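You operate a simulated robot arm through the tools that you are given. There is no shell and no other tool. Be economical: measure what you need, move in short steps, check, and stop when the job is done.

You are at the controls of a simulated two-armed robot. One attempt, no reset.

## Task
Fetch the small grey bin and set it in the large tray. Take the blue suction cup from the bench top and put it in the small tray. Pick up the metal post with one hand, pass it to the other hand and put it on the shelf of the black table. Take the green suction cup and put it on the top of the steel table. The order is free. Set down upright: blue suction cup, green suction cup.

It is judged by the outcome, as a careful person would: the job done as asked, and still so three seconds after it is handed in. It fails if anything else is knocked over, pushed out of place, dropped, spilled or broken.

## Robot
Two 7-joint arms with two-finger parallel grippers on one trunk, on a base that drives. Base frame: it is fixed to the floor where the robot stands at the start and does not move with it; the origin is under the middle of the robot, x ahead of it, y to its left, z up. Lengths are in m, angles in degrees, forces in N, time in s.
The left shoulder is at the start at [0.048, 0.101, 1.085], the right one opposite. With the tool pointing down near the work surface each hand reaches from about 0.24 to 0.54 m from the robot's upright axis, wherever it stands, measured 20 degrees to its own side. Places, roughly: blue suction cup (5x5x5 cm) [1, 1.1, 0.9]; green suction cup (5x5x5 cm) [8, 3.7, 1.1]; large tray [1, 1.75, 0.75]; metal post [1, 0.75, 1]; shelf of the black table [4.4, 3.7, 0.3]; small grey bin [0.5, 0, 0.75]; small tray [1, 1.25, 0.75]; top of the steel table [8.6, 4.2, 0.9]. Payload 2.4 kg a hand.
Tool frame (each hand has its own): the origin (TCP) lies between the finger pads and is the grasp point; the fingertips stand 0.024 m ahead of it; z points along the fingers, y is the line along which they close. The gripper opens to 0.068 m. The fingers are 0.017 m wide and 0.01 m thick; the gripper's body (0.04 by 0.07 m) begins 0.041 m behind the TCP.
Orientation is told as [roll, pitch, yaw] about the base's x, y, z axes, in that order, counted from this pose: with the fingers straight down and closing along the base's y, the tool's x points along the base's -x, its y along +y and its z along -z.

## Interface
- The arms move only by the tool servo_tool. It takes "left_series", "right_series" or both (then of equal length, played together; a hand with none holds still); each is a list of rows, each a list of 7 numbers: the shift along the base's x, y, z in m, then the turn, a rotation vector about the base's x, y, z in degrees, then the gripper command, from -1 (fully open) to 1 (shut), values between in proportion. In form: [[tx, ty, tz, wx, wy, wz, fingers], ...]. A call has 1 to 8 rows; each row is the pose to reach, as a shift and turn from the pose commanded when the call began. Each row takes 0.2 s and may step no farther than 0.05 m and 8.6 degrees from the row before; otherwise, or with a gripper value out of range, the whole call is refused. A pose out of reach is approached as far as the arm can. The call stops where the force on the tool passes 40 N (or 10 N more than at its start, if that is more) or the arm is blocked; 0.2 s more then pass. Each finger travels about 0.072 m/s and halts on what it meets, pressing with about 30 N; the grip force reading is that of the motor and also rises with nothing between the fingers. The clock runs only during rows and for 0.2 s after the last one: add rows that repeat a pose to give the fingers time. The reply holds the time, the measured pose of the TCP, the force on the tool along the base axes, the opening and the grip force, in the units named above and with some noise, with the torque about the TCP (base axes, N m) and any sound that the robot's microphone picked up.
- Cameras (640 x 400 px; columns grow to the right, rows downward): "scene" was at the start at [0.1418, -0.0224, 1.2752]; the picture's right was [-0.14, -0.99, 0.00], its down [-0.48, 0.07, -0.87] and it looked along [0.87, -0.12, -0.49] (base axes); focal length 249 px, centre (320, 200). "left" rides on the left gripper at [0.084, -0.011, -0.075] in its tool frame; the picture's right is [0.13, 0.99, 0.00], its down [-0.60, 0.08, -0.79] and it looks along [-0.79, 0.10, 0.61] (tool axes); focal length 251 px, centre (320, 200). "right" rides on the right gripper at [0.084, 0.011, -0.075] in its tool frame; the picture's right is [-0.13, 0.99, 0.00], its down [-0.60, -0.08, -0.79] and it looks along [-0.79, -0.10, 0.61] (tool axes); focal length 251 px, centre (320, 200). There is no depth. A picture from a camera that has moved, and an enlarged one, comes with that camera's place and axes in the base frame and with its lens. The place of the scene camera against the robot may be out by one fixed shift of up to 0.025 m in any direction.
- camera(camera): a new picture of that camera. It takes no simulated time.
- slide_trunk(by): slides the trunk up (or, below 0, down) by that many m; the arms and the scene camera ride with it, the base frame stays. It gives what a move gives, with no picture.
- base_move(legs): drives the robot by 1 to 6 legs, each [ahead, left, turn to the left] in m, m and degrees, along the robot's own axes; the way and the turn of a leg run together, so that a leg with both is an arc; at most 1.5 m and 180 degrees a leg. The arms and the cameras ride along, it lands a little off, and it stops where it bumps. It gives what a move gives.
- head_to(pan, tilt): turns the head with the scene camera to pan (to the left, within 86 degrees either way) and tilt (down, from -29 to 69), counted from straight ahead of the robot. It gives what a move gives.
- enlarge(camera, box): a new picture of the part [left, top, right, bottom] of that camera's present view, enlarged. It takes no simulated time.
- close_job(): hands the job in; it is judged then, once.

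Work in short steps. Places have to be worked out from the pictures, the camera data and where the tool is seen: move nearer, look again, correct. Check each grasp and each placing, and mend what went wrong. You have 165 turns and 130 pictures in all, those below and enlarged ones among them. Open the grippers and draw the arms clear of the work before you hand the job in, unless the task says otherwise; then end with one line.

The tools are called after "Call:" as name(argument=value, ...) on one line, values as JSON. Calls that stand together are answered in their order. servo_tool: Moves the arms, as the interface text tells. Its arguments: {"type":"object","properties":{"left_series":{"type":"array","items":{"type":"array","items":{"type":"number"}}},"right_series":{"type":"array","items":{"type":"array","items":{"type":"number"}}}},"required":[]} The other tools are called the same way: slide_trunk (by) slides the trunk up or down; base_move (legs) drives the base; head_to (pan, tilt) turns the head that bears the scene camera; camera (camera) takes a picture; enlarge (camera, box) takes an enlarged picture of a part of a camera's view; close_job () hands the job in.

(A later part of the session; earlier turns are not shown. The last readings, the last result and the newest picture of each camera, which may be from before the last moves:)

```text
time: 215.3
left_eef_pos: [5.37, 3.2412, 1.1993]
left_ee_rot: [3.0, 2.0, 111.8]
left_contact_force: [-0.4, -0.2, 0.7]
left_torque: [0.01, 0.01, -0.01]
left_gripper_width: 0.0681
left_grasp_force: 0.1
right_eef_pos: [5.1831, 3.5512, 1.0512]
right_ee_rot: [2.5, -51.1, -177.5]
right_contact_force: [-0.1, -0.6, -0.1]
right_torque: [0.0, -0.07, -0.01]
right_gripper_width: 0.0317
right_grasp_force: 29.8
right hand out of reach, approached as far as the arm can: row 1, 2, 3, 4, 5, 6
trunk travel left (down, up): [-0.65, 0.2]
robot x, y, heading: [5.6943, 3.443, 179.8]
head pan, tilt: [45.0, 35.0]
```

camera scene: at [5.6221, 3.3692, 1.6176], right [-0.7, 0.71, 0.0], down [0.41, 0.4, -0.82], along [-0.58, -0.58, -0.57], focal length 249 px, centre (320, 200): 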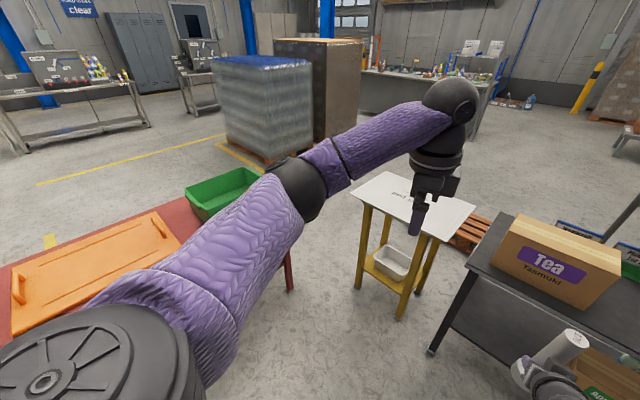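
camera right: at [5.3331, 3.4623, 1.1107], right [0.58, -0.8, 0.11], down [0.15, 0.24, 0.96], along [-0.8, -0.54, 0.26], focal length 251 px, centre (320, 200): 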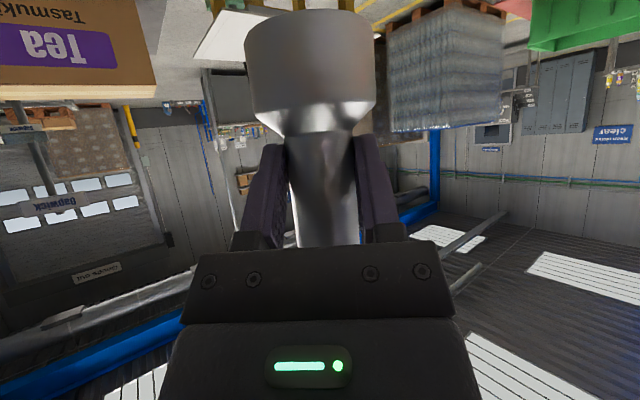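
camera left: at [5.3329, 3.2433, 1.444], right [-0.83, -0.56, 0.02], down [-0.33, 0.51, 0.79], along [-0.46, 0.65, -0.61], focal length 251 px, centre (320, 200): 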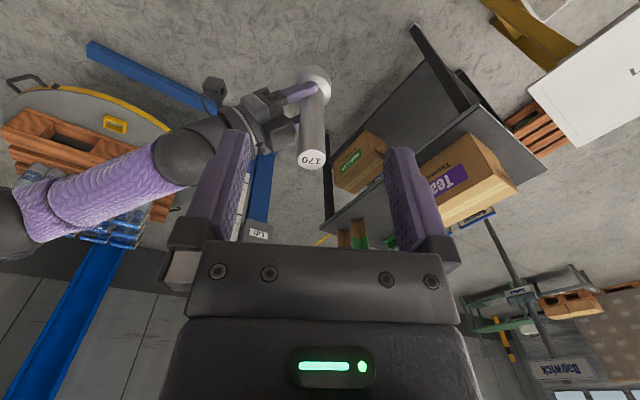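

It is limited there. Try with the hand yawed inward again, nearer, and lower.

Call:
servo_tool(right_series=[[0.01, -0.02, 0, 0, 0, 8, 1], [0.02, -0.035, 0, 0, 0, 16, 1], [0.03, -0.05, 0, 0, 0, 24, 1], [0.04, -0.065, 0, 0, 0, 32, 1], [0.04, -0.075, -0.01, 0, 0, 37, 1], [0.04, -0.075, -0.025, 0, 0, 37, 1], [0.04, -0.075, -0.04, 0, 0, 37, 1], [0.04, -0.075, -0.055, 0, 0, 37, 1]])

```text
time: 217.2
left_eef_pos: [5.3696, 3.2422, 1.1986]
left_ee_rot: [3.0, 2.1, 111.8]
left_contact_force: [-0.2, -0.6, 0.8]
left_torque: [0.01, -0.03, 0.01]
left_gripper_width: 0.0678
left_grasp_force: 0.0
right_eef_pos: [5.2196, 3.4773, 1.0415]
right_ee_rot: [2.6, -51.1, -140.4]
right_contact_force: [-0.7, 1.0, 0.1]
right_torque: [0.07, -0.04, -0.01]
right_gripper_width: 0.0318
right_grasp_force: 29.9
right hand out of reach, approached as far as the arm can: row 1, 2, 3, 4, 6, 7, 8
trunk travel left (down, up): [-0.65, 0.2]
robot x, y, heading: [5.6955, 3.4378, 180.1]
head pan, tilt: [45.0, 35.0]
```

Try reducing pitch by 8° to see if the hand goes lower.

Call:
servo_tool(right_series=[[0, 0, -0.005, -5.1, -6.1, 0, 1], [0, 0, -0.02, -5.1, -6.1, 0, 1], [0, 0, -0.035, -5.1, -6.1, 0, 1], [0, 0, -0.05, -5.1, -6.1, 0, 1]])

```text
time: 218.2
left_eef_pos: [5.3692, 3.243, 1.1995]
left_ee_rot: [3.0, 2.1, 111.7]
left_contact_force: [-0.7, -0.1, -0.2]
left_torque: [0.02, 0.01, 0.02]
left_gripper_width: 0.0679
left_grasp_force: 0.0
right_eef_pos: [5.2396, 3.4747, 1.0288]
right_ee_rot: [14.6, -49.0, -149.8]
right_contact_force: [0.2, 0.3, 0.3]
right_torque: [0.04, -0.07, -0.03]
right_gripper_width: 0.0319
right_grasp_force: 30.1
right hand out of reach, approached as far as the arm can: row 1, 2, 3, 4
trunk travel left (down, up): [-0.65, 0.2]
robot x, y, heading: [5.6933, 3.4384, 179.9]
head pan, tilt: [45.0, 35.0]
```

I turned about the wrong axis; correct it (needs +x component) and look at the reachable height.

Call:
servo_tool(right_series=[[0, 0, 0, 5.1, 0, 0, 1], [0, 0, 0, 10.2, 0, 0, 1], [0, 0, -0.015, 10.2, 0, 0, 1], [0, 0, -0.03, 10.2, 0, 0, 1]])

```text
time: 219.2
left_eef_pos: [5.3696, 3.2423, 1.199]
left_ee_rot: [3.0, 2.1, 111.8]
left_contact_force: [0.3, -0.7, 0.5]
left_torque: [0.0, 0.0, -0.03]
left_gripper_width: 0.068
left_grasp_force: 0.1
right_eef_pos: [5.2414, 3.4725, 1.0163]
right_ee_rot: [2.5, -43.2, -141.0]
right_contact_force: [1.1, 0.0, 0.6]
right_torque: [0.04, -0.06, 0.0]
right_gripper_width: 0.0318
right_grasp_force: 30.0
right hand out of reach, approached as far as the arm can: row 1, 2, 3, 4
trunk travel left (down, up): [-0.65, 0.2]
robot x, y, heading: [5.6974, 3.4387, 180.0]
head pan, tilt: [45.0, 35.0]
```

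Now the right hand reaches rel. height −0.419 at pitch 43° (post leaning ≈10°), sufficient with trunk fully down. Lower the trunk here in open space.

Call:
slide_trunk(by=-0.4)

Call:
slide_trunk(by=-0.2)

Call:
head_to(pan=0, tilt=25)

Call:
base_move(legs=[[0.35, -0.08, 0]])

Call:
camera(camera="scene")

Call:
camera(camera="left")

```text
time: 223.0
left_eef_pos: [5.3706, 3.2418, 0.7996]
left_ee_rot: [3.1, 2.2, 111.8]
left_contact_force: [1.0, -0.8, -0.2]
left_torque: [-0.03, 0.02, -0.03]
left_gripper_width: 0.0679
left_grasp_force: 0.1
right_eef_pos: [5.2681, 3.4729, 0.5597]
right_ee_rot: [8.5, -37.2, -144.8]
right_contact_force: [-0.1, -0.5, 0.1]
right_torque: [0.05, -0.03, 0.02]
right_gripper_width: 0.0318
right_grasp_force: 30.1
trunk travel left (down, up): [-0.25, 0.6]
robot x, y, heading: [5.6969, 3.4382, 179.9]
head pan, tilt: [45.0, 35.0]
```

```text
time: 225.2
left_eef_pos: [5.3697, 3.243, 0.5995]
left_ee_rot: [3.2, 2.1, 111.8]
left_contact_force: [0.0, -0.1, 0.4]
left_torque: [0.0, 0.0, 0.0]
left_gripper_width: 0.0678
left_grasp_force: 0.1
right_eef_pos: [5.3159, 3.472, 0.297]
right_ee_rot: [15.3, -28.6, -148.6]
right_contact_force: [-0.5, -0.4, 0.0]
right_torque: [0.04, -0.03, 0.02]
right_gripper_width: 0.0316
right_grasp_force: 30.1
trunk travel left (down, up): [-0.05, 0.8]
robot x, y, heading: [5.6946, 3.443, 180.2]
head pan, tilt: [45.0, 35.0]
```

```text
time: 226.3
left_eef_pos: [5.371, 3.2442, 0.5986]
left_ee_rot: [3.0, 2.2, 111.9]
left_contact_force: [-0.4, -0.5, -0.4]
left_torque: [-0.03, -0.02, 0.02]
left_gripper_width: 0.068
left_grasp_force: 0.0
right_eef_pos: [5.316, 3.472, 0.2975]
right_ee_rot: [15.3, -28.6, -148.5]
right_contact_force: [0.4, -0.5, 0.0]
right_torque: [0.07, -0.01, -0.01]
right_gripper_width: 0.0319
right_grasp_force: 29.9
trunk travel left (down, up): [-0.05, 0.8]
robot x, y, heading: [5.6937, 3.4425, 179.7]
head pan, tilt: [0.0, 25.0]
```

```text
time: 228.6
left_eef_pos: [5.0212, 3.3224, 0.5985]
left_ee_rot: [3.0, 2.1, 111.8]
left_contact_force: [-0.3, -0.1, -0.1]
left_torque: [0.02, -0.02, -0.04]
left_gripper_width: 0.068
left_grasp_force: 0.1
right_eef_pos: [4.9655, 3.553, 0.2976]
right_ee_rot: [15.4, -28.7, -148.5]
right_contact_force: [-0.4, -1.1, -0.3]
right_torque: [0.0, -0.03, 0.0]
right_gripper_width: 0.0319
right_grasp_force: 30.2
trunk travel left (down, up): [-0.05, 0.8]
robot x, y, heading: [5.3432, 3.5204, 180.2]
head pan, tilt: [0.0, 25.0]
```

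```text
49 pictures are left
camera scene: at [5.1352, 3.5125, 1.0251], right [0.0, 1.0, 0.0], down [0.42, 0.0, -0.91], along [-0.91, 0.0, -0.42], focal length 249 px, centre (320, 200)
```

scene: 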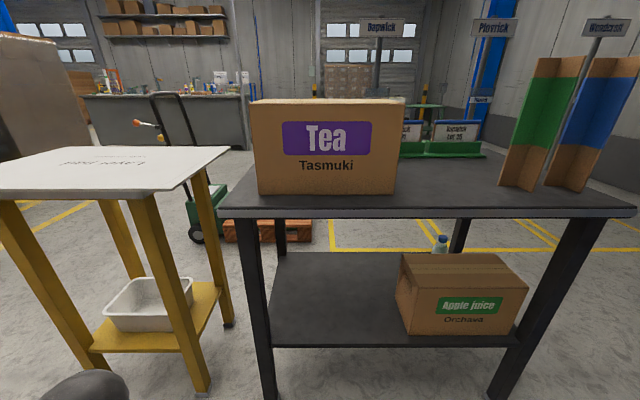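

```text
48 pictures are left
camera left: at [5.0647, 3.2531, 0.6765], right [-0.87, -0.49, 0.06], down [-0.27, 0.57, 0.77], along [-0.41, 0.66, -0.63], focal length 251 px, centre (320, 200)
```

left: 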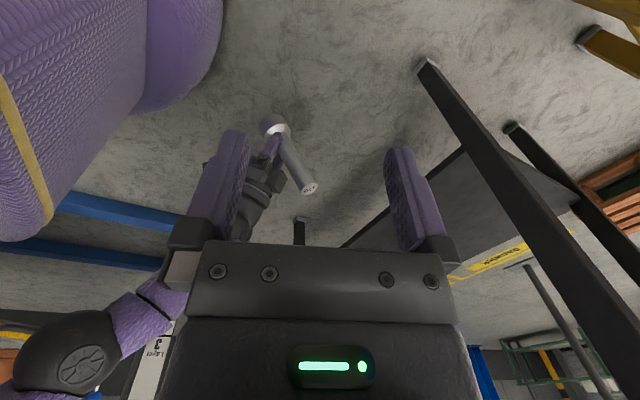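

Left camera fixes the leg at (4.654,3.346), shelf edge x≈4.655, z≈.315. The right hand sagged during the trunk move; raise it and restore its pitch.

Call:
servo_tool(right_series=[[0, 0, 0.04, 0, 4, 0, 1], [0, 0, 0.08, 0, 8, 0, 1], [0, 0, 0.12, 0, 13, 0, 1], [-0.01, 0, 0.15, 0, 18, 0, 1], [-0.02, 0, 0.15, 0, 18, 0, 1]])

Call:
slide_trunk(by=-0.05)

Call:
head_to(pan=0, tilt=50)

Call:
camera(camera="scene")

Call:
camera(camera="left")

```text
time: 229.8
left_eef_pos: [5.0208, 3.3234, 0.5991]
left_ee_rot: [3.0, 2.1, 111.9]
left_contact_force: [0.3, 0.3, -0.5]
left_torque: [-0.03, 0.01, 0.02]
left_gripper_width: 0.0681
left_grasp_force: 0.1
right_eef_pos: [4.8779, 3.534, 0.3542]
right_ee_rot: [2.5, -43.5, -140.9]
right_contact_force: [0.4, 1.4, 0.7]
right_torque: [0.07, -0.07, -0.01]
right_gripper_width: 0.0317
right_grasp_force: 29.7
right hand out of reach, approached as far as the arm can: row 1, 2, 3, 4, 5
trunk travel left (down, up): [-0.05, 0.8]
robot x, y, heading: [5.3457, 3.5233, 179.9]
head pan, tilt: [0.0, 25.0]
```

```text
time: 230.7
left_eef_pos: [5.0206, 3.3238, 0.5488]
left_ee_rot: [3.0, 2.1, 111.8]
left_contact_force: [-0.9, -0.1, -0.5]
left_torque: [0.02, -0.02, -0.04]
left_gripper_width: 0.0678
left_grasp_force: 0.2
right_eef_pos: [4.8949, 3.5351, 0.2813]
right_ee_rot: [5.2, -40.8, -142.7]
right_contact_force: [0.2, 0.5, -0.1]
right_torque: [0.01, -0.06, 0.01]
right_gripper_width: 0.0316
right_grasp_force: 29.9
trunk travel left (down, up): [0.0, 0.85]
robot x, y, heading: [5.3438, 3.5233, 179.7]
head pan, tilt: [0.0, 25.0]
```

```text
time: 231.6
left_eef_pos: [5.0208, 3.3233, 0.5483]
left_ee_rot: [3.0, 2.1, 111.8]
left_contact_force: [-0.6, 0.0, -0.3]
left_torque: [0.01, 0.02, -0.01]
left_gripper_width: 0.0681
left_grasp_force: 0.2
right_eef_pos: [4.8932, 3.5354, 0.2808]
right_ee_rot: [5.2, -40.8, -142.6]
right_contact_force: [-0.3, 0.4, 0.4]
right_torque: [0.05, -0.04, -0.03]
right_gripper_width: 0.0314
right_grasp_force: 29.7
trunk travel left (down, up): [0.0, 0.85]
robot x, y, heading: [5.3426, 3.5225, 179.6]
head pan, tilt: [0.0, 50.0]
```

```text
47 pictures are left
camera scene: at [5.1313, 3.5125, 0.935], right [0.0, 1.0, 0.0], down [0.77, 0.0, -0.64], along [-0.64, 0.0, -0.77], focal length 249 px, centre (320, 200)
```

scene: 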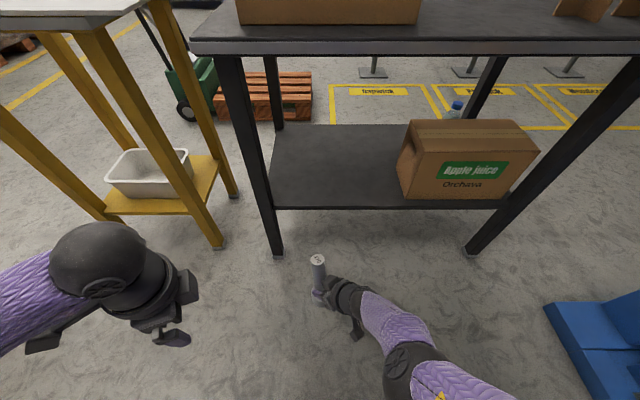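

```text
46 pictures are left
camera left: at [5.0647, 3.2531, 0.6265], right [-0.87, -0.49, 0.06], down [-0.27, 0.57, 0.77], along [-0.41, 0.66, -0.63], focal length 251 px, centre (320, 200)
```

left: 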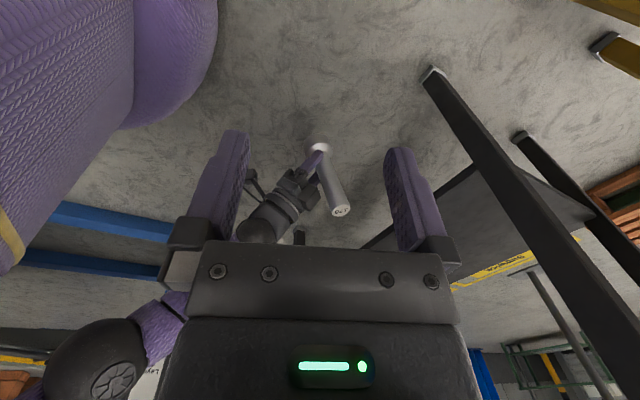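

Height can be set with the trunk. Raise it 0.13 m to lift the post above shelf level, then check.

Call:
slide_trunk(by=0.13)

Call:
camera(camera="right")

Call:
enlarge(camera="scene", box=[240, 130, 480, 330])

```text
time: 233.2
left_eef_pos: [5.0189, 3.3227, 0.6788]
left_ee_rot: [3.0, 2.2, 111.8]
left_contact_force: [-0.2, -0.1, -0.6]
left_torque: [-0.03, -0.01, 0.0]
left_gripper_width: 0.068
left_grasp_force: 0.2
right_eef_pos: [4.8613, 3.5362, 0.462]
right_ee_rot: [-1.4, -46.6, -138.2]
right_contact_force: [-0.2, 0.3, 0.0]
right_torque: [0.05, -0.02, -0.03]
right_gripper_width: 0.0317
right_grasp_force: 29.8
trunk travel left (down, up): [-0.13, 0.72]
robot x, y, heading: [5.3459, 3.5233, 179.8]
head pan, tilt: [0.0, 50.0]
```

```text
45 pictures are left
camera right: at [4.9549, 3.5997, 0.4521], right [0.58, -0.81, 0.08], down [0.08, 0.15, 0.98], along [-0.81, -0.57, 0.15], focal length 251 px, centre (320, 200)
```

right: 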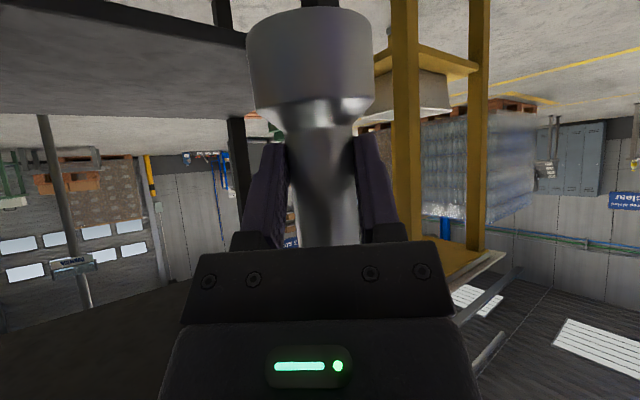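

```text
2.00 times, centred on (360, 230) of scene
camera zoom: at [5.1774, 3.5124, 1.0706], right [0.0, 1.0, 0.0], down [0.77, 0.0, -0.64], along [-0.64, 0.0, -0.77], focal length 498 px, centre (240, 140)
```

zoom: 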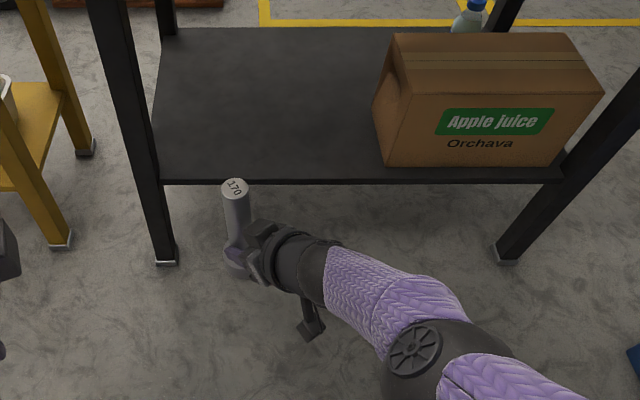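

Post bottom ≈.41, clear over the shelf and under the top. Pull the left hand back a bit, then drive ahead 0.27 m.

Call:
servo_tool(left_series=[[0.025, 0, 0, 0, 0, 0, -1], [0.05, 0, 0, 0, 0, 0, -1]])

Call:
base_move(legs=[[0.27, 0, 0]])

Call:
camera(camera="left")

Call:
camera(camera="scene")

```text
time: 233.8
left_eef_pos: [5.0713, 3.3237, 0.6775]
left_ee_rot: [2.9, 2.2, 111.9]
left_contact_force: [-0.1, 0.3, -0.6]
left_torque: [0.0, -0.01, -0.03]
left_gripper_width: 0.0682
left_grasp_force: 0.0
right_eef_pos: [4.8613, 3.5339, 0.4622]
right_ee_rot: [-1.4, -46.7, -138.3]
right_contact_force: [0.6, -0.2, 0.3]
right_torque: [0.05, -0.08, -0.03]
right_gripper_width: 0.0316
right_grasp_force: 30.8
trunk travel left (down, up): [-0.13, 0.72]
robot x, y, heading: [5.346, 3.5176, 179.9]
head pan, tilt: [0.0, 50.0]
```

```text
time: 235.7
left_eef_pos: [4.801, 3.3253, 0.6782]
left_ee_rot: [3.0, 2.0, 111.6]
left_contact_force: [0.0, 0.3, 0.5]
left_torque: [-0.06, -0.01, -0.02]
left_gripper_width: 0.0681
left_grasp_force: 0.1
right_eef_pos: [4.593, 3.5375, 0.4627]
right_ee_rot: [-1.4, -46.6, -138.3]
right_contact_force: [1.1, 0.5, 0.1]
right_torque: [0.04, -0.01, 0.04]
right_gripper_width: 0.0316
right_grasp_force: 29.6
trunk travel left (down, up): [-0.13, 0.72]
robot x, y, heading: [5.0739, 3.5254, 179.7]
head pan, tilt: [0.0, 50.0]
```

```text
43 pictures are left
camera left: at [4.8447, 3.255, 0.757], right [-0.87, -0.48, 0.06], down [-0.27, 0.57, 0.77], along [-0.41, 0.66, -0.63], focal length 251 px, centre (320, 200)
```

left: 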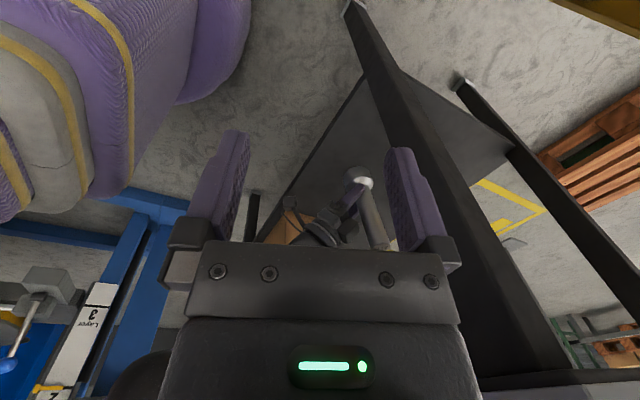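

```text
42 pictures are left
camera scene: at [4.9071, 3.5139, 1.0707], right [0.01, 1.0, 0.0], down [0.77, 0.0, -0.64], along [-0.64, 0.0, -0.77], focal length 249 px, centre (320, 200)
```

scene: 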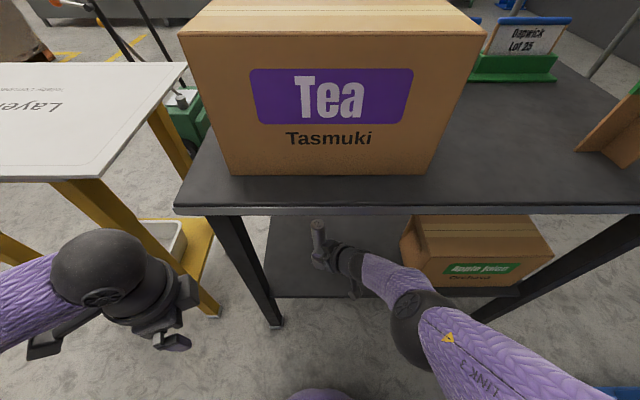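

Post is over the shelf, ~7 cm inside the edge. Try lowering by the arm.

Call:
servo_tool(right_series=[[0, 0, -0.02, 0, 0, 0, 1], [0, 0, -0.04, 0, 0, 0, 1], [0, 0, -0.06, 0, 0, 0, 1]])

```text
time: 236.5
left_eef_pos: [4.8007, 3.3248, 0.6788]
left_ee_rot: [3.0, 2.2, 111.7]
left_contact_force: [-0.4, 0.1, 1.2]
left_torque: [0.02, -0.02, 0.0]
left_gripper_width: 0.0679
left_grasp_force: 0.1
right_eef_pos: [4.6118, 3.5448, 0.4453]
right_ee_rot: [-1.4, -46.6, -138.3]
right_contact_force: [-1.2, 0.4, 0.3]
right_torque: [0.05, -0.05, -0.01]
right_gripper_width: 0.0317
right_grasp_force: 30.6
right hand out of reach, approached as far as the arm can: row 1, 2, 3
trunk travel left (down, up): [-0.13, 0.72]
robot x, y, heading: [5.0768, 3.5225, 179.7]
head pan, tilt: [0.0, 50.0]
```

Compensate with a small base nudge forward and lower with the trunk.

Call:
base_move(legs=[[0.035, 0, 0]])

Call:
slide_trunk(by=-0.035)

Call:
camera(camera="left")

```text
time: 237.3
left_eef_pos: [4.7661, 3.3263, 0.6786]
left_ee_rot: [3.0, 2.2, 111.7]
left_contact_force: [0.3, 0.0, -0.3]
left_torque: [0.02, 0.0, -0.01]
left_gripper_width: 0.0681
left_grasp_force: 0.1
right_eef_pos: [4.5761, 3.5458, 0.4468]
right_ee_rot: [-1.5, -46.5, -138.3]
right_contact_force: [0.8, 0.4, 0.6]
right_torque: [0.03, -0.08, -0.01]
right_gripper_width: 0.0318
right_grasp_force: 29.8
trunk travel left (down, up): [-0.13, 0.72]
robot x, y, heading: [5.0355, 3.524, 179.7]
head pan, tilt: [0.0, 50.0]
```

```text
time: 238.1
left_eef_pos: [4.7649, 3.3253, 0.6441]
left_ee_rot: [2.9, 2.2, 111.6]
left_contact_force: [-0.6, -0.4, 0.7]
left_torque: [-0.02, -0.02, 0.01]
left_gripper_width: 0.068
left_grasp_force: 0.0
right_eef_pos: [4.5809, 3.5457, 0.3989]
right_ee_rot: [0.2, -45.5, -139.3]
right_contact_force: [-0.5, 0.7, -0.4]
right_torque: [0.06, -0.04, 0.02]
right_gripper_width: 0.0318
right_grasp_force: 30.2
trunk travel left (down, up): [-0.095, 0.755]
robot x, y, heading: [5.0393, 3.5221, 180.0]
head pan, tilt: [0.0, 50.0]
```

```text
41 pictures are left
camera left: at [4.8083, 3.255, 0.7217], right [-0.87, -0.48, 0.06], down [-0.27, 0.57, 0.77], along [-0.41, 0.66, -0.63], focal length 251 px, centre (320, 200)
```

left: 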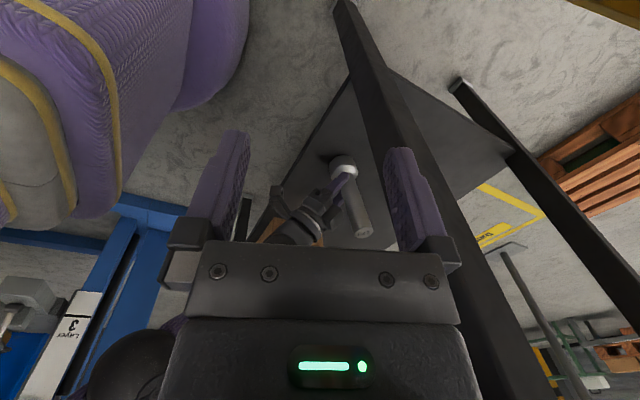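

Bottom ≈.345; continue lowering gently with the trunk.

Call:
slide_trunk(by=-0.015)

Call:
slide_trunk(by=-0.005)

Call:
enlarge(camera="left", box=[240, 100, 460, 260])

```text
time: 238.8
left_eef_pos: [4.7631, 3.3258, 0.6275]
left_ee_rot: [2.5, 2.2, 111.6]
left_contact_force: [-0.6, 0.1, 0.5]
left_torque: [-0.01, -0.03, 0.0]
left_gripper_width: 0.0681
left_grasp_force: 0.0
right_eef_pos: [4.5811, 3.5449, 0.3827]
right_ee_rot: [0.3, -45.5, -139.4]
right_contact_force: [-0.8, 1.7, 22.2]
right_torque: [-0.53, 0.83, 0.0]
right_gripper_width: 0.0316
right_grasp_force: 29.7
trunk travel left (down, up): [-0.08, 0.77]
robot x, y, heading: [5.0381, 3.5227, 179.7]
head pan, tilt: [0.0, 50.0]
```

```text
time: 239.3
left_eef_pos: [4.7632, 3.3258, 0.6224]
left_ee_rot: [2.3, 2.4, 111.6]
left_contact_force: [-0.4, 0.0, -0.1]
left_torque: [0.0, 0.0, -0.02]
left_gripper_width: 0.0682
left_grasp_force: 0.1
right_eef_pos: [4.5818, 3.5463, 0.376]
right_ee_rot: [0.4, -45.4, -139.6]
right_contact_force: [5.9, 8.4, 29.1]
right_torque: [-0.35, 0.62, -0.04]
right_gripper_width: 0.0315
right_grasp_force: 30.1
trunk travel left (down, up): [-0.075, 0.775]
robot x, y, heading: [5.0375, 3.5185, 179.8]
head pan, tilt: [0.0, 50.0]
```

```text
2.50 times, centred on (350, 180) of left
camera zoom: at [4.8065, 3.255, 0.7004], right [-0.87, -0.48, 0.05], down [-0.28, 0.57, 0.77], along [-0.4, 0.66, -0.64], focal length 629 px, centre (245, 250)
```

zoom: 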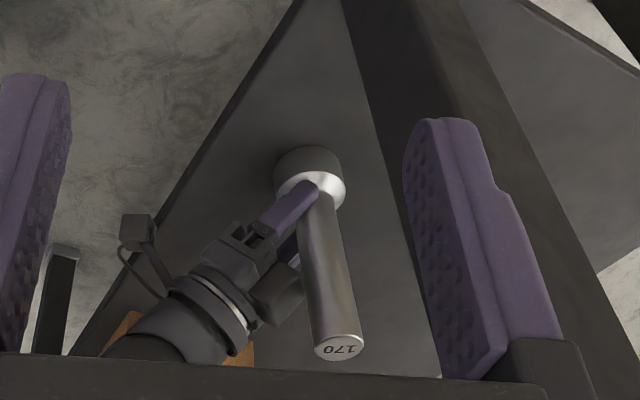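

Post base is on the shelf (29 N). Relieve the press by 4 mm, open, let it settle.

Call:
slide_trunk(by=0.004)

Call:
servo_tool(right_series=[[0, 0, 0, 0, 0, 0, 0.1], [0, 0, 0, 0, 0, 0, -0.2], [0, 0, 0, 0, 0, 0, -0.6], [0, 0, 0, 0, 0, 0, -1], [0, 0, 0, 0, 0, 0, -1], [0, 0, 0, 0, 0, 0, -1]])

Call:
enlarge(camera="left", box=[240, 100, 460, 260])

Call:
camera(camera="right")

```text
time: 239.8
left_eef_pos: [4.7628, 3.3258, 0.6242]
left_ee_rot: [2.2, 2.4, 111.7]
left_contact_force: [-0.7, -0.1, -0.3]
left_torque: [0.04, 0.03, 0.01]
left_gripper_width: 0.0682
left_grasp_force: 0.0
right_eef_pos: [4.5807, 3.5438, 0.3789]
right_ee_rot: [0.6, -45.1, -139.6]
right_contact_force: [-0.1, -0.1, 0.2]
right_torque: [0.04, -0.07, 0.03]
right_gripper_width: 0.0317
right_grasp_force: 29.8
trunk travel left (down, up): [-0.079, 0.771]
robot x, y, heading: [5.0419, 3.5212, 179.8]
head pan, tilt: [0.0, 50.0]
```

```text
time: 241.2
left_eef_pos: [4.7629, 3.3254, 0.6252]
left_ee_rot: [2.3, 2.4, 111.6]
left_contact_force: [-0.8, 0.4, -0.3]
left_torque: [0.01, 0.02, 0.01]
left_gripper_width: 0.0682
left_grasp_force: 0.1
right_eef_pos: [4.5819, 3.5444, 0.3801]
right_ee_rot: [0.5, -45.4, -139.7]
right_contact_force: [1.7, 0.5, -0.1]
right_torque: [-0.03, 0.04, 0.0]
right_gripper_width: 0.0679
right_grasp_force: 0.0
trunk travel left (down, up): [-0.079, 0.771]
robot x, y, heading: [5.0392, 3.5231, 179.6]
head pan, tilt: [0.0, 50.0]
```

```text
2.50 times, centred on (350, 180) of left
camera zoom: at [4.8054, 3.2547, 0.7037], right [-0.87, -0.48, 0.04], down [-0.28, 0.57, 0.77], along [-0.4, 0.66, -0.64], focal length 629 px, centre (245, 250)
```

zoom: 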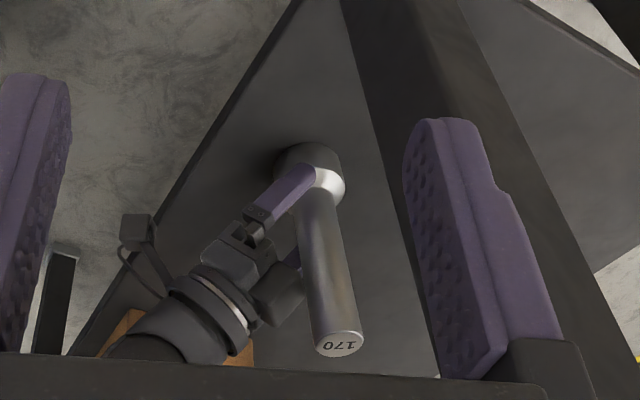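

```text
38 pictures are left
camera right: at [4.6752, 3.6096, 0.3726], right [0.58, -0.81, 0.1], down [0.05, 0.15, 0.99], along [-0.81, -0.57, 0.13], focal length 251 px, centre (320, 200)
```

right: 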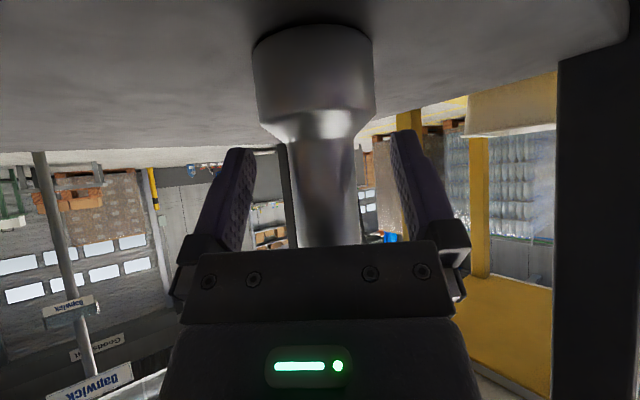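

The post stands free between open fingers. Retreat diagonally along the hand's own direction with the base.

Call:
base_move(legs=[[-0.092, -0.078, 0]])

Call:
camera(camera="right")

```text
time: 242.5
left_eef_pos: [4.8556, 3.403, 0.625]
left_ee_rot: [2.2, 2.3, 111.7]
left_contact_force: [0.3, 0.0, -0.6]
left_torque: [0.0, -0.01, 0.03]
left_gripper_width: 0.0682
left_grasp_force: 0.1
right_eef_pos: [4.6736, 3.6218, 0.3799]
right_ee_rot: [0.5, -45.2, -139.6]
right_contact_force: [0.8, -0.5, -0.7]
right_torque: [-0.02, 0.0, 0.01]
right_gripper_width: 0.068
right_grasp_force: 0.0
trunk travel left (down, up): [-0.079, 0.771]
robot x, y, heading: [5.1351, 3.6011, 179.7]
head pan, tilt: [0.0, 50.0]
```

```text
37 pictures are left
camera right: at [4.7676, 3.6872, 0.3725], right [0.58, -0.81, 0.1], down [0.05, 0.15, 0.99], along [-0.81, -0.57, 0.13], focal length 251 px, centre (320, 200)
```

right: 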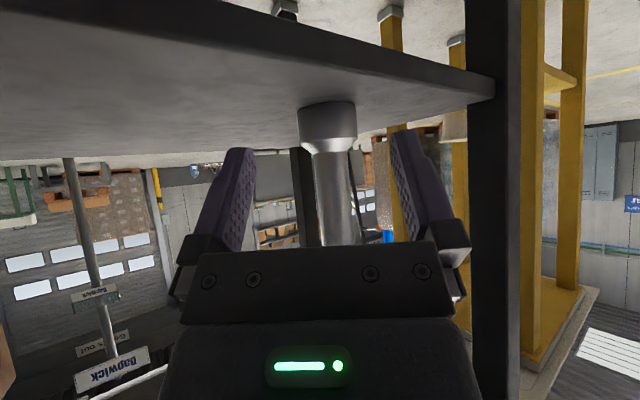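

Post stands upright on the shelf. Back away, raise the trunk and look toward the green cup area.

Call:
base_move(legs=[[-0.8, 0, 0]])

Call:
slide_trunk(by=0.4)

Call:
servo_tool(right_series=[[0, 0.01, 0.03, 0, -6, -5, -1], [0, 0.02, 0.06, 0, -14, -10, -1], [0, 0.04, 0.09, 0, -21, -16, -1], [0, 0.06, 0.12, 0, -28, -22, -1], [0, 0.08, 0.15, 0, -35, -28, -1], [0, 0.1, 0.15, 0, -41, -34, -1], [0, 0.1, 0.15, 0, -45, -40, -1]])

Call:
base_move(legs=[[0, 0.15, -90], [0, 0, -90]])

Call:
head_to(pan=0, tilt=15)

Call:
camera(camera="scene")

```text
time: 246.7
left_eef_pos: [5.6508, 3.3969, 0.6243]
left_ee_rot: [2.3, 2.4, 111.1]
left_contact_force: [1.0, -1.2, -0.1]
left_torque: [0.0, -0.01, 0.01]
left_gripper_width: 0.0679
left_grasp_force: 0.1
right_eef_pos: [5.4711, 3.6187, 0.3792]
right_ee_rot: [0.5, -45.2, -140.1]
right_contact_force: [0.2, -0.2, 1.3]
right_torque: [0.0, -0.01, 0.0]
right_gripper_width: 0.0682
right_grasp_force: 0.0
trunk travel left (down, up): [-0.079, 0.771]
robot x, y, heading: [5.9282, 3.5894, 179.1]
head pan, tilt: [0.0, 50.0]
```

```text
time: 250.6
left_eef_pos: [5.65, 3.3971, 1.0247]
left_ee_rot: [2.3, 2.3, 111.1]
left_contact_force: [-0.2, -0.5, 0.3]
left_torque: [-0.01, -0.02, 0.02]
left_gripper_width: 0.0679
left_grasp_force: 0.0
right_eef_pos: [5.4233, 3.6186, 0.8929]
right_ee_rot: [-16.3, -55.4, -127.0]
right_contact_force: [0.1, 0.1, 0.0]
right_torque: [-0.04, 0.0, -0.02]
right_gripper_width: 0.068
right_grasp_force: 0.0
trunk travel left (down, up): [-0.479, 0.37]
robot x, y, heading: [5.9301, 3.5914, 179.5]
head pan, tilt: [0.0, 50.0]
```

```text
refused: row 2 steps farther than a row can; nothing moved
```

```text
time: 258.6
left_eef_pos: [6.1114, 3.6897, 1.0257]
left_ee_rot: [2.3, 2.4, -69.4]
left_contact_force: [0.7, -0.7, 0.1]
left_torque: [-0.03, 0.0, -0.02]
left_gripper_width: 0.068
left_grasp_force: 0.1
right_eef_pos: [6.3348, 3.4656, 0.8927]
right_ee_rot: [-16.3, -55.3, 52.3]
right_contact_force: [0.3, 0.1, 0.4]
right_torque: [-0.02, -0.01, -0.02]
right_gripper_width: 0.068
right_grasp_force: 0.1
trunk travel left (down, up): [-0.479, 0.37]
robot x, y, heading: [5.8301, 3.5004, -1.5]
head pan, tilt: [0.0, 50.0]
```

```text
time: 259.6
left_eef_pos: [6.1114, 3.6903, 1.0259]
left_ee_rot: [2.2, 2.4, -69.5]
left_contact_force: [0.3, -1.0, 0.5]
left_torque: [0.05, 0.03, 0.02]
left_gripper_width: 0.0682
left_grasp_force: 0.1
right_eef_pos: [6.3363, 3.4652, 0.8937]
right_ee_rot: [-16.4, -55.3, 52.3]
right_contact_force: [-0.2, 0.7, -0.1]
right_torque: [0.0, -0.01, -0.02]
right_gripper_width: 0.068
right_grasp_force: 0.0
trunk travel left (down, up): [-0.479, 0.37]
robot x, y, heading: [5.8321, 3.4951, -1.5]
head pan, tilt: [0.0, 15.0]
```

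```text
36 pictures are left
camera scene: at [5.9497, 3.485, 1.4782], right [-0.02, -1.0, 0.0], down [-0.26, 0.01, -0.97], along [0.97, -0.02, -0.26], focal length 249 px, centre (320, 200)
```

scene: 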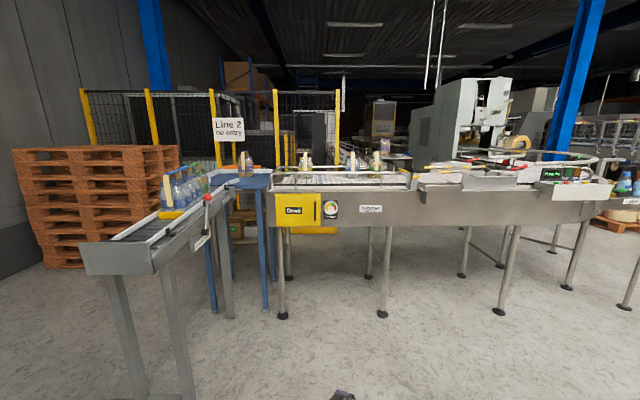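

Zoom on the region where cup and steel table should be.

Call:
enlarge(camera="scene", box=[190, 130, 390, 250])

```text
3.20 times, centred on (290, 190) of scene
camera zoom: at [5.9497, 3.485, 1.4782], right [-0.02, -1.0, 0.0], down [-0.26, 0.01, -0.97], along [0.97, -0.02, -0.26], focal length 797 px, centre (416, 232)
```

zoom: 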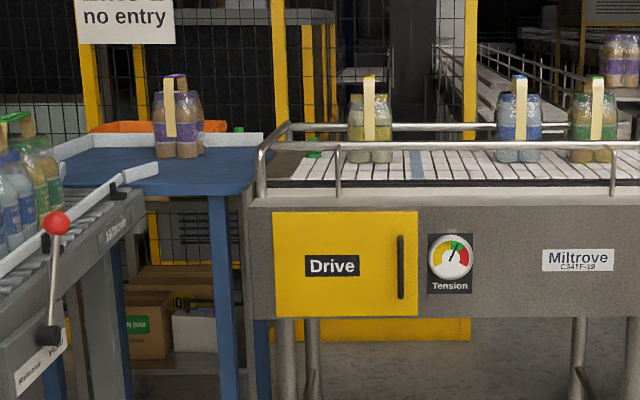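

A small green cup seems to stand on the left end of the conveyor behind the guide rail. Move closer and higher for a better view.

Call:
base_move(legs=[[0.95, 0.25, 0]])

Call:
slide_trunk(by=0.3)

Call:
head_to(pan=8, tilt=28)

Call:
camera(camera="scene")

```text
time: 264.7
left_eef_pos: [7.0702, 3.909, 1.0254]
left_ee_rot: [2.3, 2.4, -70.0]
left_contact_force: [-0.6, 0.1, -0.9]
left_torque: [0.0, 0.0, 0.0]
left_gripper_width: 0.0682
left_grasp_force: 0.0
right_eef_pos: [7.2913, 3.6833, 0.8927]
right_ee_rot: [-16.3, -55.3, 51.8]
right_contact_force: [0.0, -0.6, -0.6]
right_torque: [0.0, 0.01, 0.01]
right_gripper_width: 0.0682
right_grasp_force: 0.0
trunk travel left (down, up): [-0.479, 0.37]
robot x, y, heading: [6.7886, 3.7211, -2.1]
head pan, tilt: [0.0, 15.0]
```

```text
time: 267.7
left_eef_pos: [7.0694, 3.9089, 1.3253]
left_ee_rot: [2.3, 2.4, -70.0]
left_contact_force: [0.1, 0.1, -0.6]
left_torque: [0.0, 0.03, 0.03]
left_gripper_width: 0.0677
left_grasp_force: 0.1
right_eef_pos: [7.2955, 3.6819, 1.2092]
right_ee_rot: [-19.1, -56.3, 54.1]
right_contact_force: [-0.4, 0.3, 0.4]
right_torque: [0.0, 0.0, -0.02]
right_gripper_width: 0.068
right_grasp_force: 0.0
trunk travel left (down, up): [-0.779, 0.07]
robot x, y, heading: [6.7872, 3.72, -1.8]
head pan, tilt: [0.0, 15.0]
```

```text
time: 268.5
left_eef_pos: [7.0693, 3.9099, 1.3252]
left_ee_rot: [2.3, 2.3, -70.0]
left_contact_force: [-0.4, -0.3, -1.3]
left_torque: [0.01, -0.02, 0.01]
left_gripper_width: 0.0681
left_grasp_force: 0.0
right_eef_pos: [7.2944, 3.6836, 1.2098]
right_ee_rot: [-19.0, -56.4, 54.1]
right_contact_force: [0.5, 0.2, 0.1]
right_torque: [-0.04, -0.01, -0.01]
right_gripper_width: 0.068
right_grasp_force: 0.1
trunk travel left (down, up): [-0.779, 0.07]
robot x, y, heading: [6.7877, 3.7198, -1.8]
head pan, tilt: [8.0, 28.0]
```

```text
34 pictures are left
camera scene: at [6.8909, 3.7196, 1.7576], right [0.1, -0.99, 0.0], down [-0.47, -0.05, -0.88], along [0.88, 0.09, -0.47], focal length 249 px, centre (320, 200)
```

scene: 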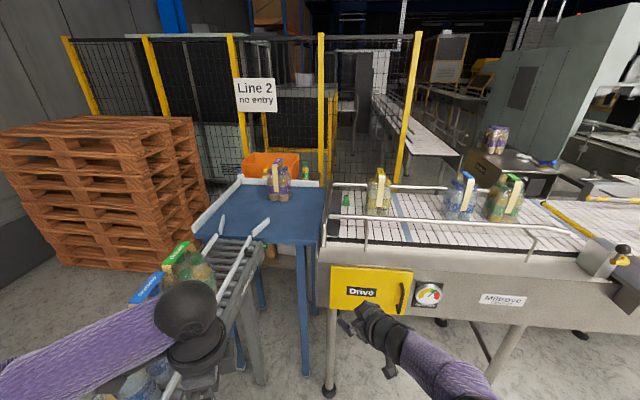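

Call:
enlarge(camera="scene", box=[180, 130, 400, 290])

```text
2.50 times, centred on (290, 210) of scene
camera zoom: at [6.8909, 3.7196, 1.7576], right [0.1, -0.99, 0.0], down [-0.47, -0.05, -0.88], along [0.88, 0.09, -0.47], focal length 622 px, centre (395, 175)
```

zoom: 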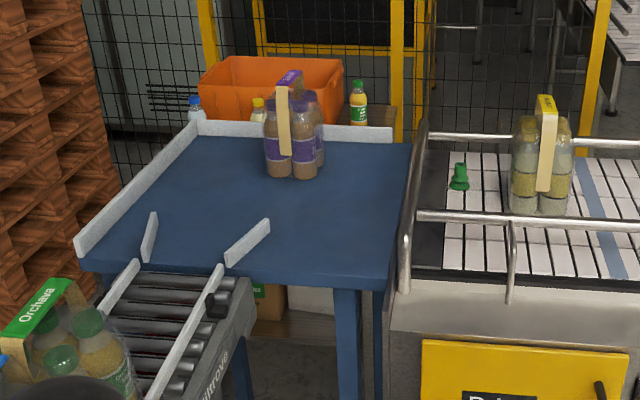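

Cup is at about (8.01,3.73,1.14) behind a guide rail (z≈1.24); I'll take it with the left hand, pitched forward. First reorient both hands in free space.

Call:
base_move(legs=[[-0.05, -0.1, 1.8]])

Call:
servo_tool(right_series=[[-0.026, -0.02, 0.025, -1.09, 6.5, -4.43, -1], [-0.052, -0.04, 0.05, -2.18, 13, -8.86, -1], [-0.078, -0.06, 0.075, -3.27, 19.5, -13.3, -1], [-0.104, -0.08, 0.1, -4.36, 26, -17.7, -1], [-0.13, -0.1, 0.125, -5.45, 32.5, -22.1, -1], [-0.156, -0.12, 0.15, -6.54, 39, -26.6, -1], [-0.182, -0.14, 0.175, -7.63, 45.5, -31, -1], [-0.206, -0.16, 0.2, -8.72, 52, -35.4, -1]], left_series=[[0, 0, 0, 0, 0, 8.5, -1], [0, 0, 0, 0, 0, 17, -1], [0, 0, 0, 0, 0, 25.5, -1], [0, 0, 0, 0, 0, 34, -1], [0, 0, 0, 0, 0, 42.5, -1], [0, 0, 0, 0, 0, 51, -1], [0, 0, 0, 0, 0, 59.5, -1], [0, 0, 0, 0, 0, 68, -1]])

```text
time: 269.7
left_eef_pos: [7.011, 3.8206, 1.3263]
left_ee_rot: [2.3, 2.4, -68.2]
left_contact_force: [-0.2, 0.0, 0.5]
left_torque: [0.02, -0.03, 0.0]
left_gripper_width: 0.0681
left_grasp_force: 0.2
right_eef_pos: [7.2431, 3.6001, 1.2101]
right_ee_rot: [-19.0, -56.5, 56.0]
right_contact_force: [-1.0, 0.3, 0.5]
right_torque: [-0.01, -0.05, 0.02]
right_gripper_width: 0.0679
right_grasp_force: 0.1
trunk travel left (down, up): [-0.779, 0.07]
robot x, y, heading: [6.7354, 3.6213, -0.2]
head pan, tilt: [8.0, 28.0]
```

```text
time: 271.5
left_eef_pos: [7.0118, 3.8197, 1.3249]
left_ee_rot: [2.3, 2.5, -0.1]
left_contact_force: [0.4, 0.0, -0.4]
left_torque: [-0.03, 0.0, -0.04]
left_gripper_width: 0.0679
left_grasp_force: 0.0
right_eef_pos: [7.0387, 3.4423, 1.4096]
right_ee_rot: [2.2, -7.2, 5.4]
right_contact_force: [0.3, -0.3, -0.5]
right_torque: [0.01, 0.0, 0.0]
right_gripper_width: 0.0678
right_grasp_force: 0.1
trunk travel left (down, up): [-0.779, 0.07]
robot x, y, heading: [6.7379, 3.6231, -0.3]
head pan, tilt: [8.0, 28.0]
```

Now pitch the left hand forward 50° and raise both; then lower the trunk 0.15 m so that shoulder height suits a long reach.

Call:
servo_tool(left_series=[[0.03, -0.0125, 0.022, -0.3, -7.2, 0, -1], [0.06, -0.025, 0.044, -0.6, -14.4, 0, -1], [0.09, -0.0375, 0.066, -0.9, -21.6, 0, -1], [0.12, -0.05, 0.088, -1.2, -28.8, 0, -1], [0.15, -0.0625, 0.11, -1.5, -36, 0, -1], [0.18, -0.075, 0.132, -1.8, -43.2, 0, -1], [0.21, -0.088, 0.155, -2, -50.4, 0, -1]], right_series=[[0, 0, 0.014, -0.3, 1, -0.7, -1], [0, 0, 0.028, -0.6, 2, -1.5, -1], [0, 0, 0.042, -0.9, 3, -2.3, -1], [0, 0, 0.056, -1.2, 4, -3, -1], [0, 0, 0.07, -1.5, 5, -3.8, -1], [0, 0, 0.084, -1.8, 6, -4.5, -1], [0, 0, 0.1, -2.2, 7.2, -5.4, -1]])

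Call:
slide_trunk(by=-0.15)

Call:
head_to(pan=0, tilt=25)

Call:
camera(camera="scene")

```text
time: 273.1
left_eef_pos: [7.2211, 3.7324, 1.4801]
left_ee_rot: [0.0, -48.2, 0.8]
left_contact_force: [-0.1, 0.5, 0.2]
left_torque: [0.04, 0.0, -0.02]
left_gripper_width: 0.0681
left_grasp_force: 0.0
right_eef_pos: [7.0384, 3.4421, 1.5098]
right_ee_rot: [0.5, -0.1, 0.1]
right_contact_force: [0.4, -0.9, 1.5]
right_torque: [-0.02, -0.01, 0.03]
right_gripper_width: 0.068
right_grasp_force: 0.0
trunk travel left (down, up): [-0.779, 0.07]
robot x, y, heading: [6.7342, 3.6215, -0.3]
head pan, tilt: [8.0, 28.0]
```

```text
time: 274.8
left_eef_pos: [7.2209, 3.7328, 1.3292]
left_ee_rot: [-0.2, -47.9, 0.7]
left_contact_force: [0.3, 0.0, 0.2]
left_torque: [-0.01, 0.01, 0.02]
left_gripper_width: 0.0681
left_grasp_force: 0.0
right_eef_pos: [7.0374, 3.4413, 1.36]
right_ee_rot: [0.5, 0.0, 0.1]
right_contact_force: [0.2, 0.3, -0.4]
right_torque: [-0.01, 0.02, 0.01]
right_gripper_width: 0.068
right_grasp_force: 0.0
trunk travel left (down, up): [-0.629, 0.221]
robot x, y, heading: [6.7368, 3.6199, -0.1]
head pan, tilt: [8.0, 28.0]
```

```text
time: 275.5
left_eef_pos: [7.2205, 3.732, 1.33]
left_ee_rot: [-0.1, -48.1, 0.8]
left_contact_force: [0.6, 0.2, -0.7]
left_torque: [0.02, 0.01, 0.01]
left_gripper_width: 0.0679
left_grasp_force: 0.1
right_eef_pos: [7.0384, 3.4419, 1.3604]
right_ee_rot: [0.3, 0.1, 0.1]
right_contact_force: [-0.1, 0.3, -0.3]
right_torque: [0.02, 0.01, -0.01]
right_gripper_width: 0.0682
right_grasp_force: 0.0
trunk travel left (down, up): [-0.629, 0.221]
robot x, y, heading: [6.7344, 3.624, 0.0]
head pan, tilt: [0.0, 25.0]
```

```text
32 pictures are left
camera scene: at [6.8432, 3.612, 1.6124], right [0.0, -1.0, 0.0], down [-0.42, 0.0, -0.91], along [0.91, 0.0, -0.42], focal length 249 px, centre (320, 200)
```

scene: 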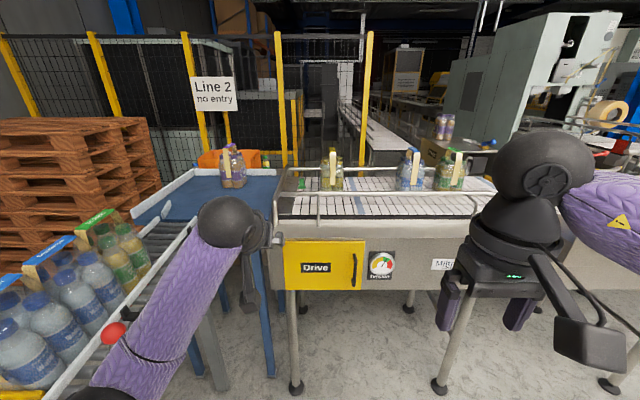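

Clear path for the base. Drive ahead 0.55 m toward the conveyor, hands above the rail.

Call:
base_move(legs=[[0.55, 0, 0]])

Call:
camera(camera="scene")

Call:
camera(camera="left")

```text
time: 278.7
left_eef_pos: [7.7713, 3.7302, 1.3296]
left_ee_rot: [-0.1, -48.0, 0.7]
left_contact_force: [-0.2, 0.7, -0.2]
left_torque: [-0.01, -0.01, -0.02]
left_gripper_width: 0.0681
left_grasp_force: 0.0
right_eef_pos: [7.588, 3.4399, 1.3598]
right_ee_rot: [0.6, 0.0, 0.1]
right_contact_force: [-0.3, 0.1, 0.0]
right_torque: [0.0, 0.04, -0.01]
right_gripper_width: 0.068
right_grasp_force: 0.0
trunk travel left (down, up): [-0.629, 0.221]
robot x, y, heading: [7.2826, 3.6184, -0.3]
head pan, tilt: [0.0, 25.0]
```

```text
31 pictures are left
camera scene: at [7.3926, 3.6105, 1.6123], right [0.0, -1.0, 0.0], down [-0.42, 0.0, -0.91], along [0.91, 0.0, -0.42], focal length 249 px, centre (320, 200)
```

scene: 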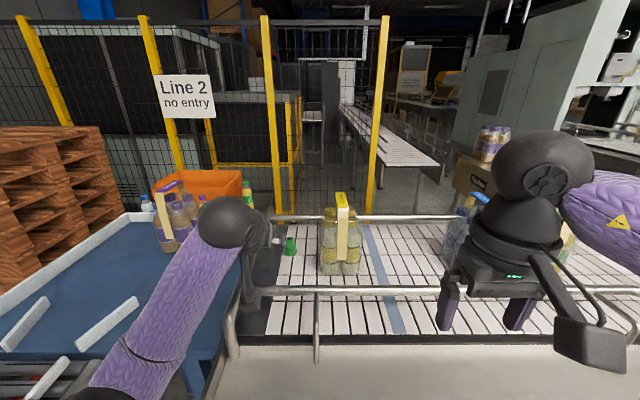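

```text
30 pictures are left
camera left: at [7.6586, 3.7185, 1.3183], right [-0.1, 0.99, -0.1], down [-0.19, 0.08, 0.98], along [0.98, 0.12, 0.18], focal length 251 px, centre (320, 200)
```

left: 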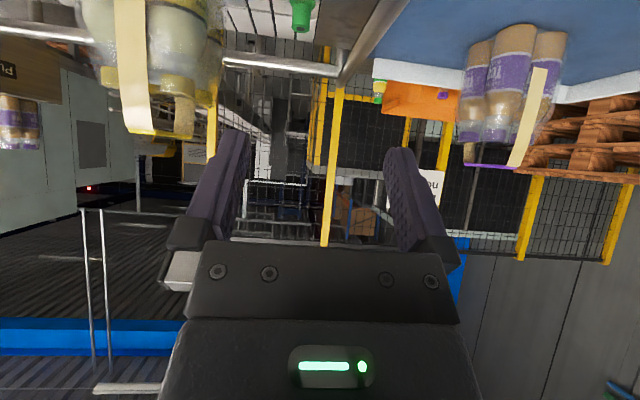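

Both views agree: cup at (8.012,3.72), top z≈1.165. Drive 6 cm closer, then extend the left hand toward it, still above.

Call:
base_move(legs=[[0.06, -0.01, 0]])

Call:
servo_tool(left_series=[[0.03, 0, -0.01, 0, 0, 0, -0.4], [0.06, 0, -0.02, 0, 0, 0, -0.4], [0.09, 0, -0.03, 0, 0, 0, -0.4], [0.11, 0, -0.04, 0, 0, 0, -0.4]])

Call:
camera(camera="left")

```text
time: 279.7
left_eef_pos: [7.8318, 3.7211, 1.3293]
left_ee_rot: [-0.1, -47.9, 0.8]
left_contact_force: [-0.3, -0.8, 0.1]
left_torque: [-0.02, 0.01, 0.02]
left_gripper_width: 0.0682
left_grasp_force: 0.1
right_eef_pos: [7.6487, 3.4299, 1.3601]
right_ee_rot: [0.5, 0.0, 0.2]
right_contact_force: [0.5, 0.3, -0.2]
right_torque: [0.04, -0.02, -0.03]
right_gripper_width: 0.0678
right_grasp_force: 0.0
trunk travel left (down, up): [-0.629, 0.221]
robot x, y, heading: [7.3464, 3.6112, -0.4]
head pan, tilt: [0.0, 25.0]
```

```text
time: 280.7
left_eef_pos: [7.9405, 3.721, 1.2895]
left_ee_rot: [-0.1, -48.0, 0.7]
left_contact_force: [-0.3, 0.0, 0.2]
left_torque: [0.0, 0.02, -0.01]
left_gripper_width: 0.0478
left_grasp_force: 0.1
right_eef_pos: [7.6468, 3.4282, 1.359]
right_ee_rot: [0.5, 0.0, 0.1]
right_contact_force: [-0.3, 0.5, -0.1]
right_torque: [-0.01, 0.0, 0.04]
right_gripper_width: 0.0678
right_grasp_force: 0.0
trunk travel left (down, up): [-0.629, 0.221]
robot x, y, heading: [7.343, 3.6114, -0.3]
head pan, tilt: [0.0, 25.0]
```

```text
29 pictures are left
camera left: at [7.8286, 3.7078, 1.2785], right [-0.1, 0.99, -0.1], down [-0.19, 0.08, 0.98], along [0.98, 0.11, 0.18], focal length 251 px, centre (320, 200)
```

left: 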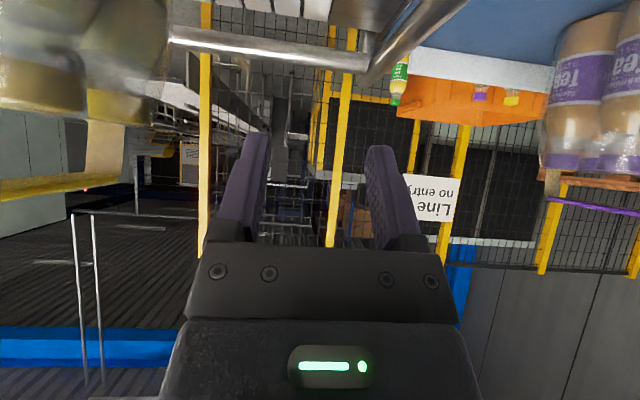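

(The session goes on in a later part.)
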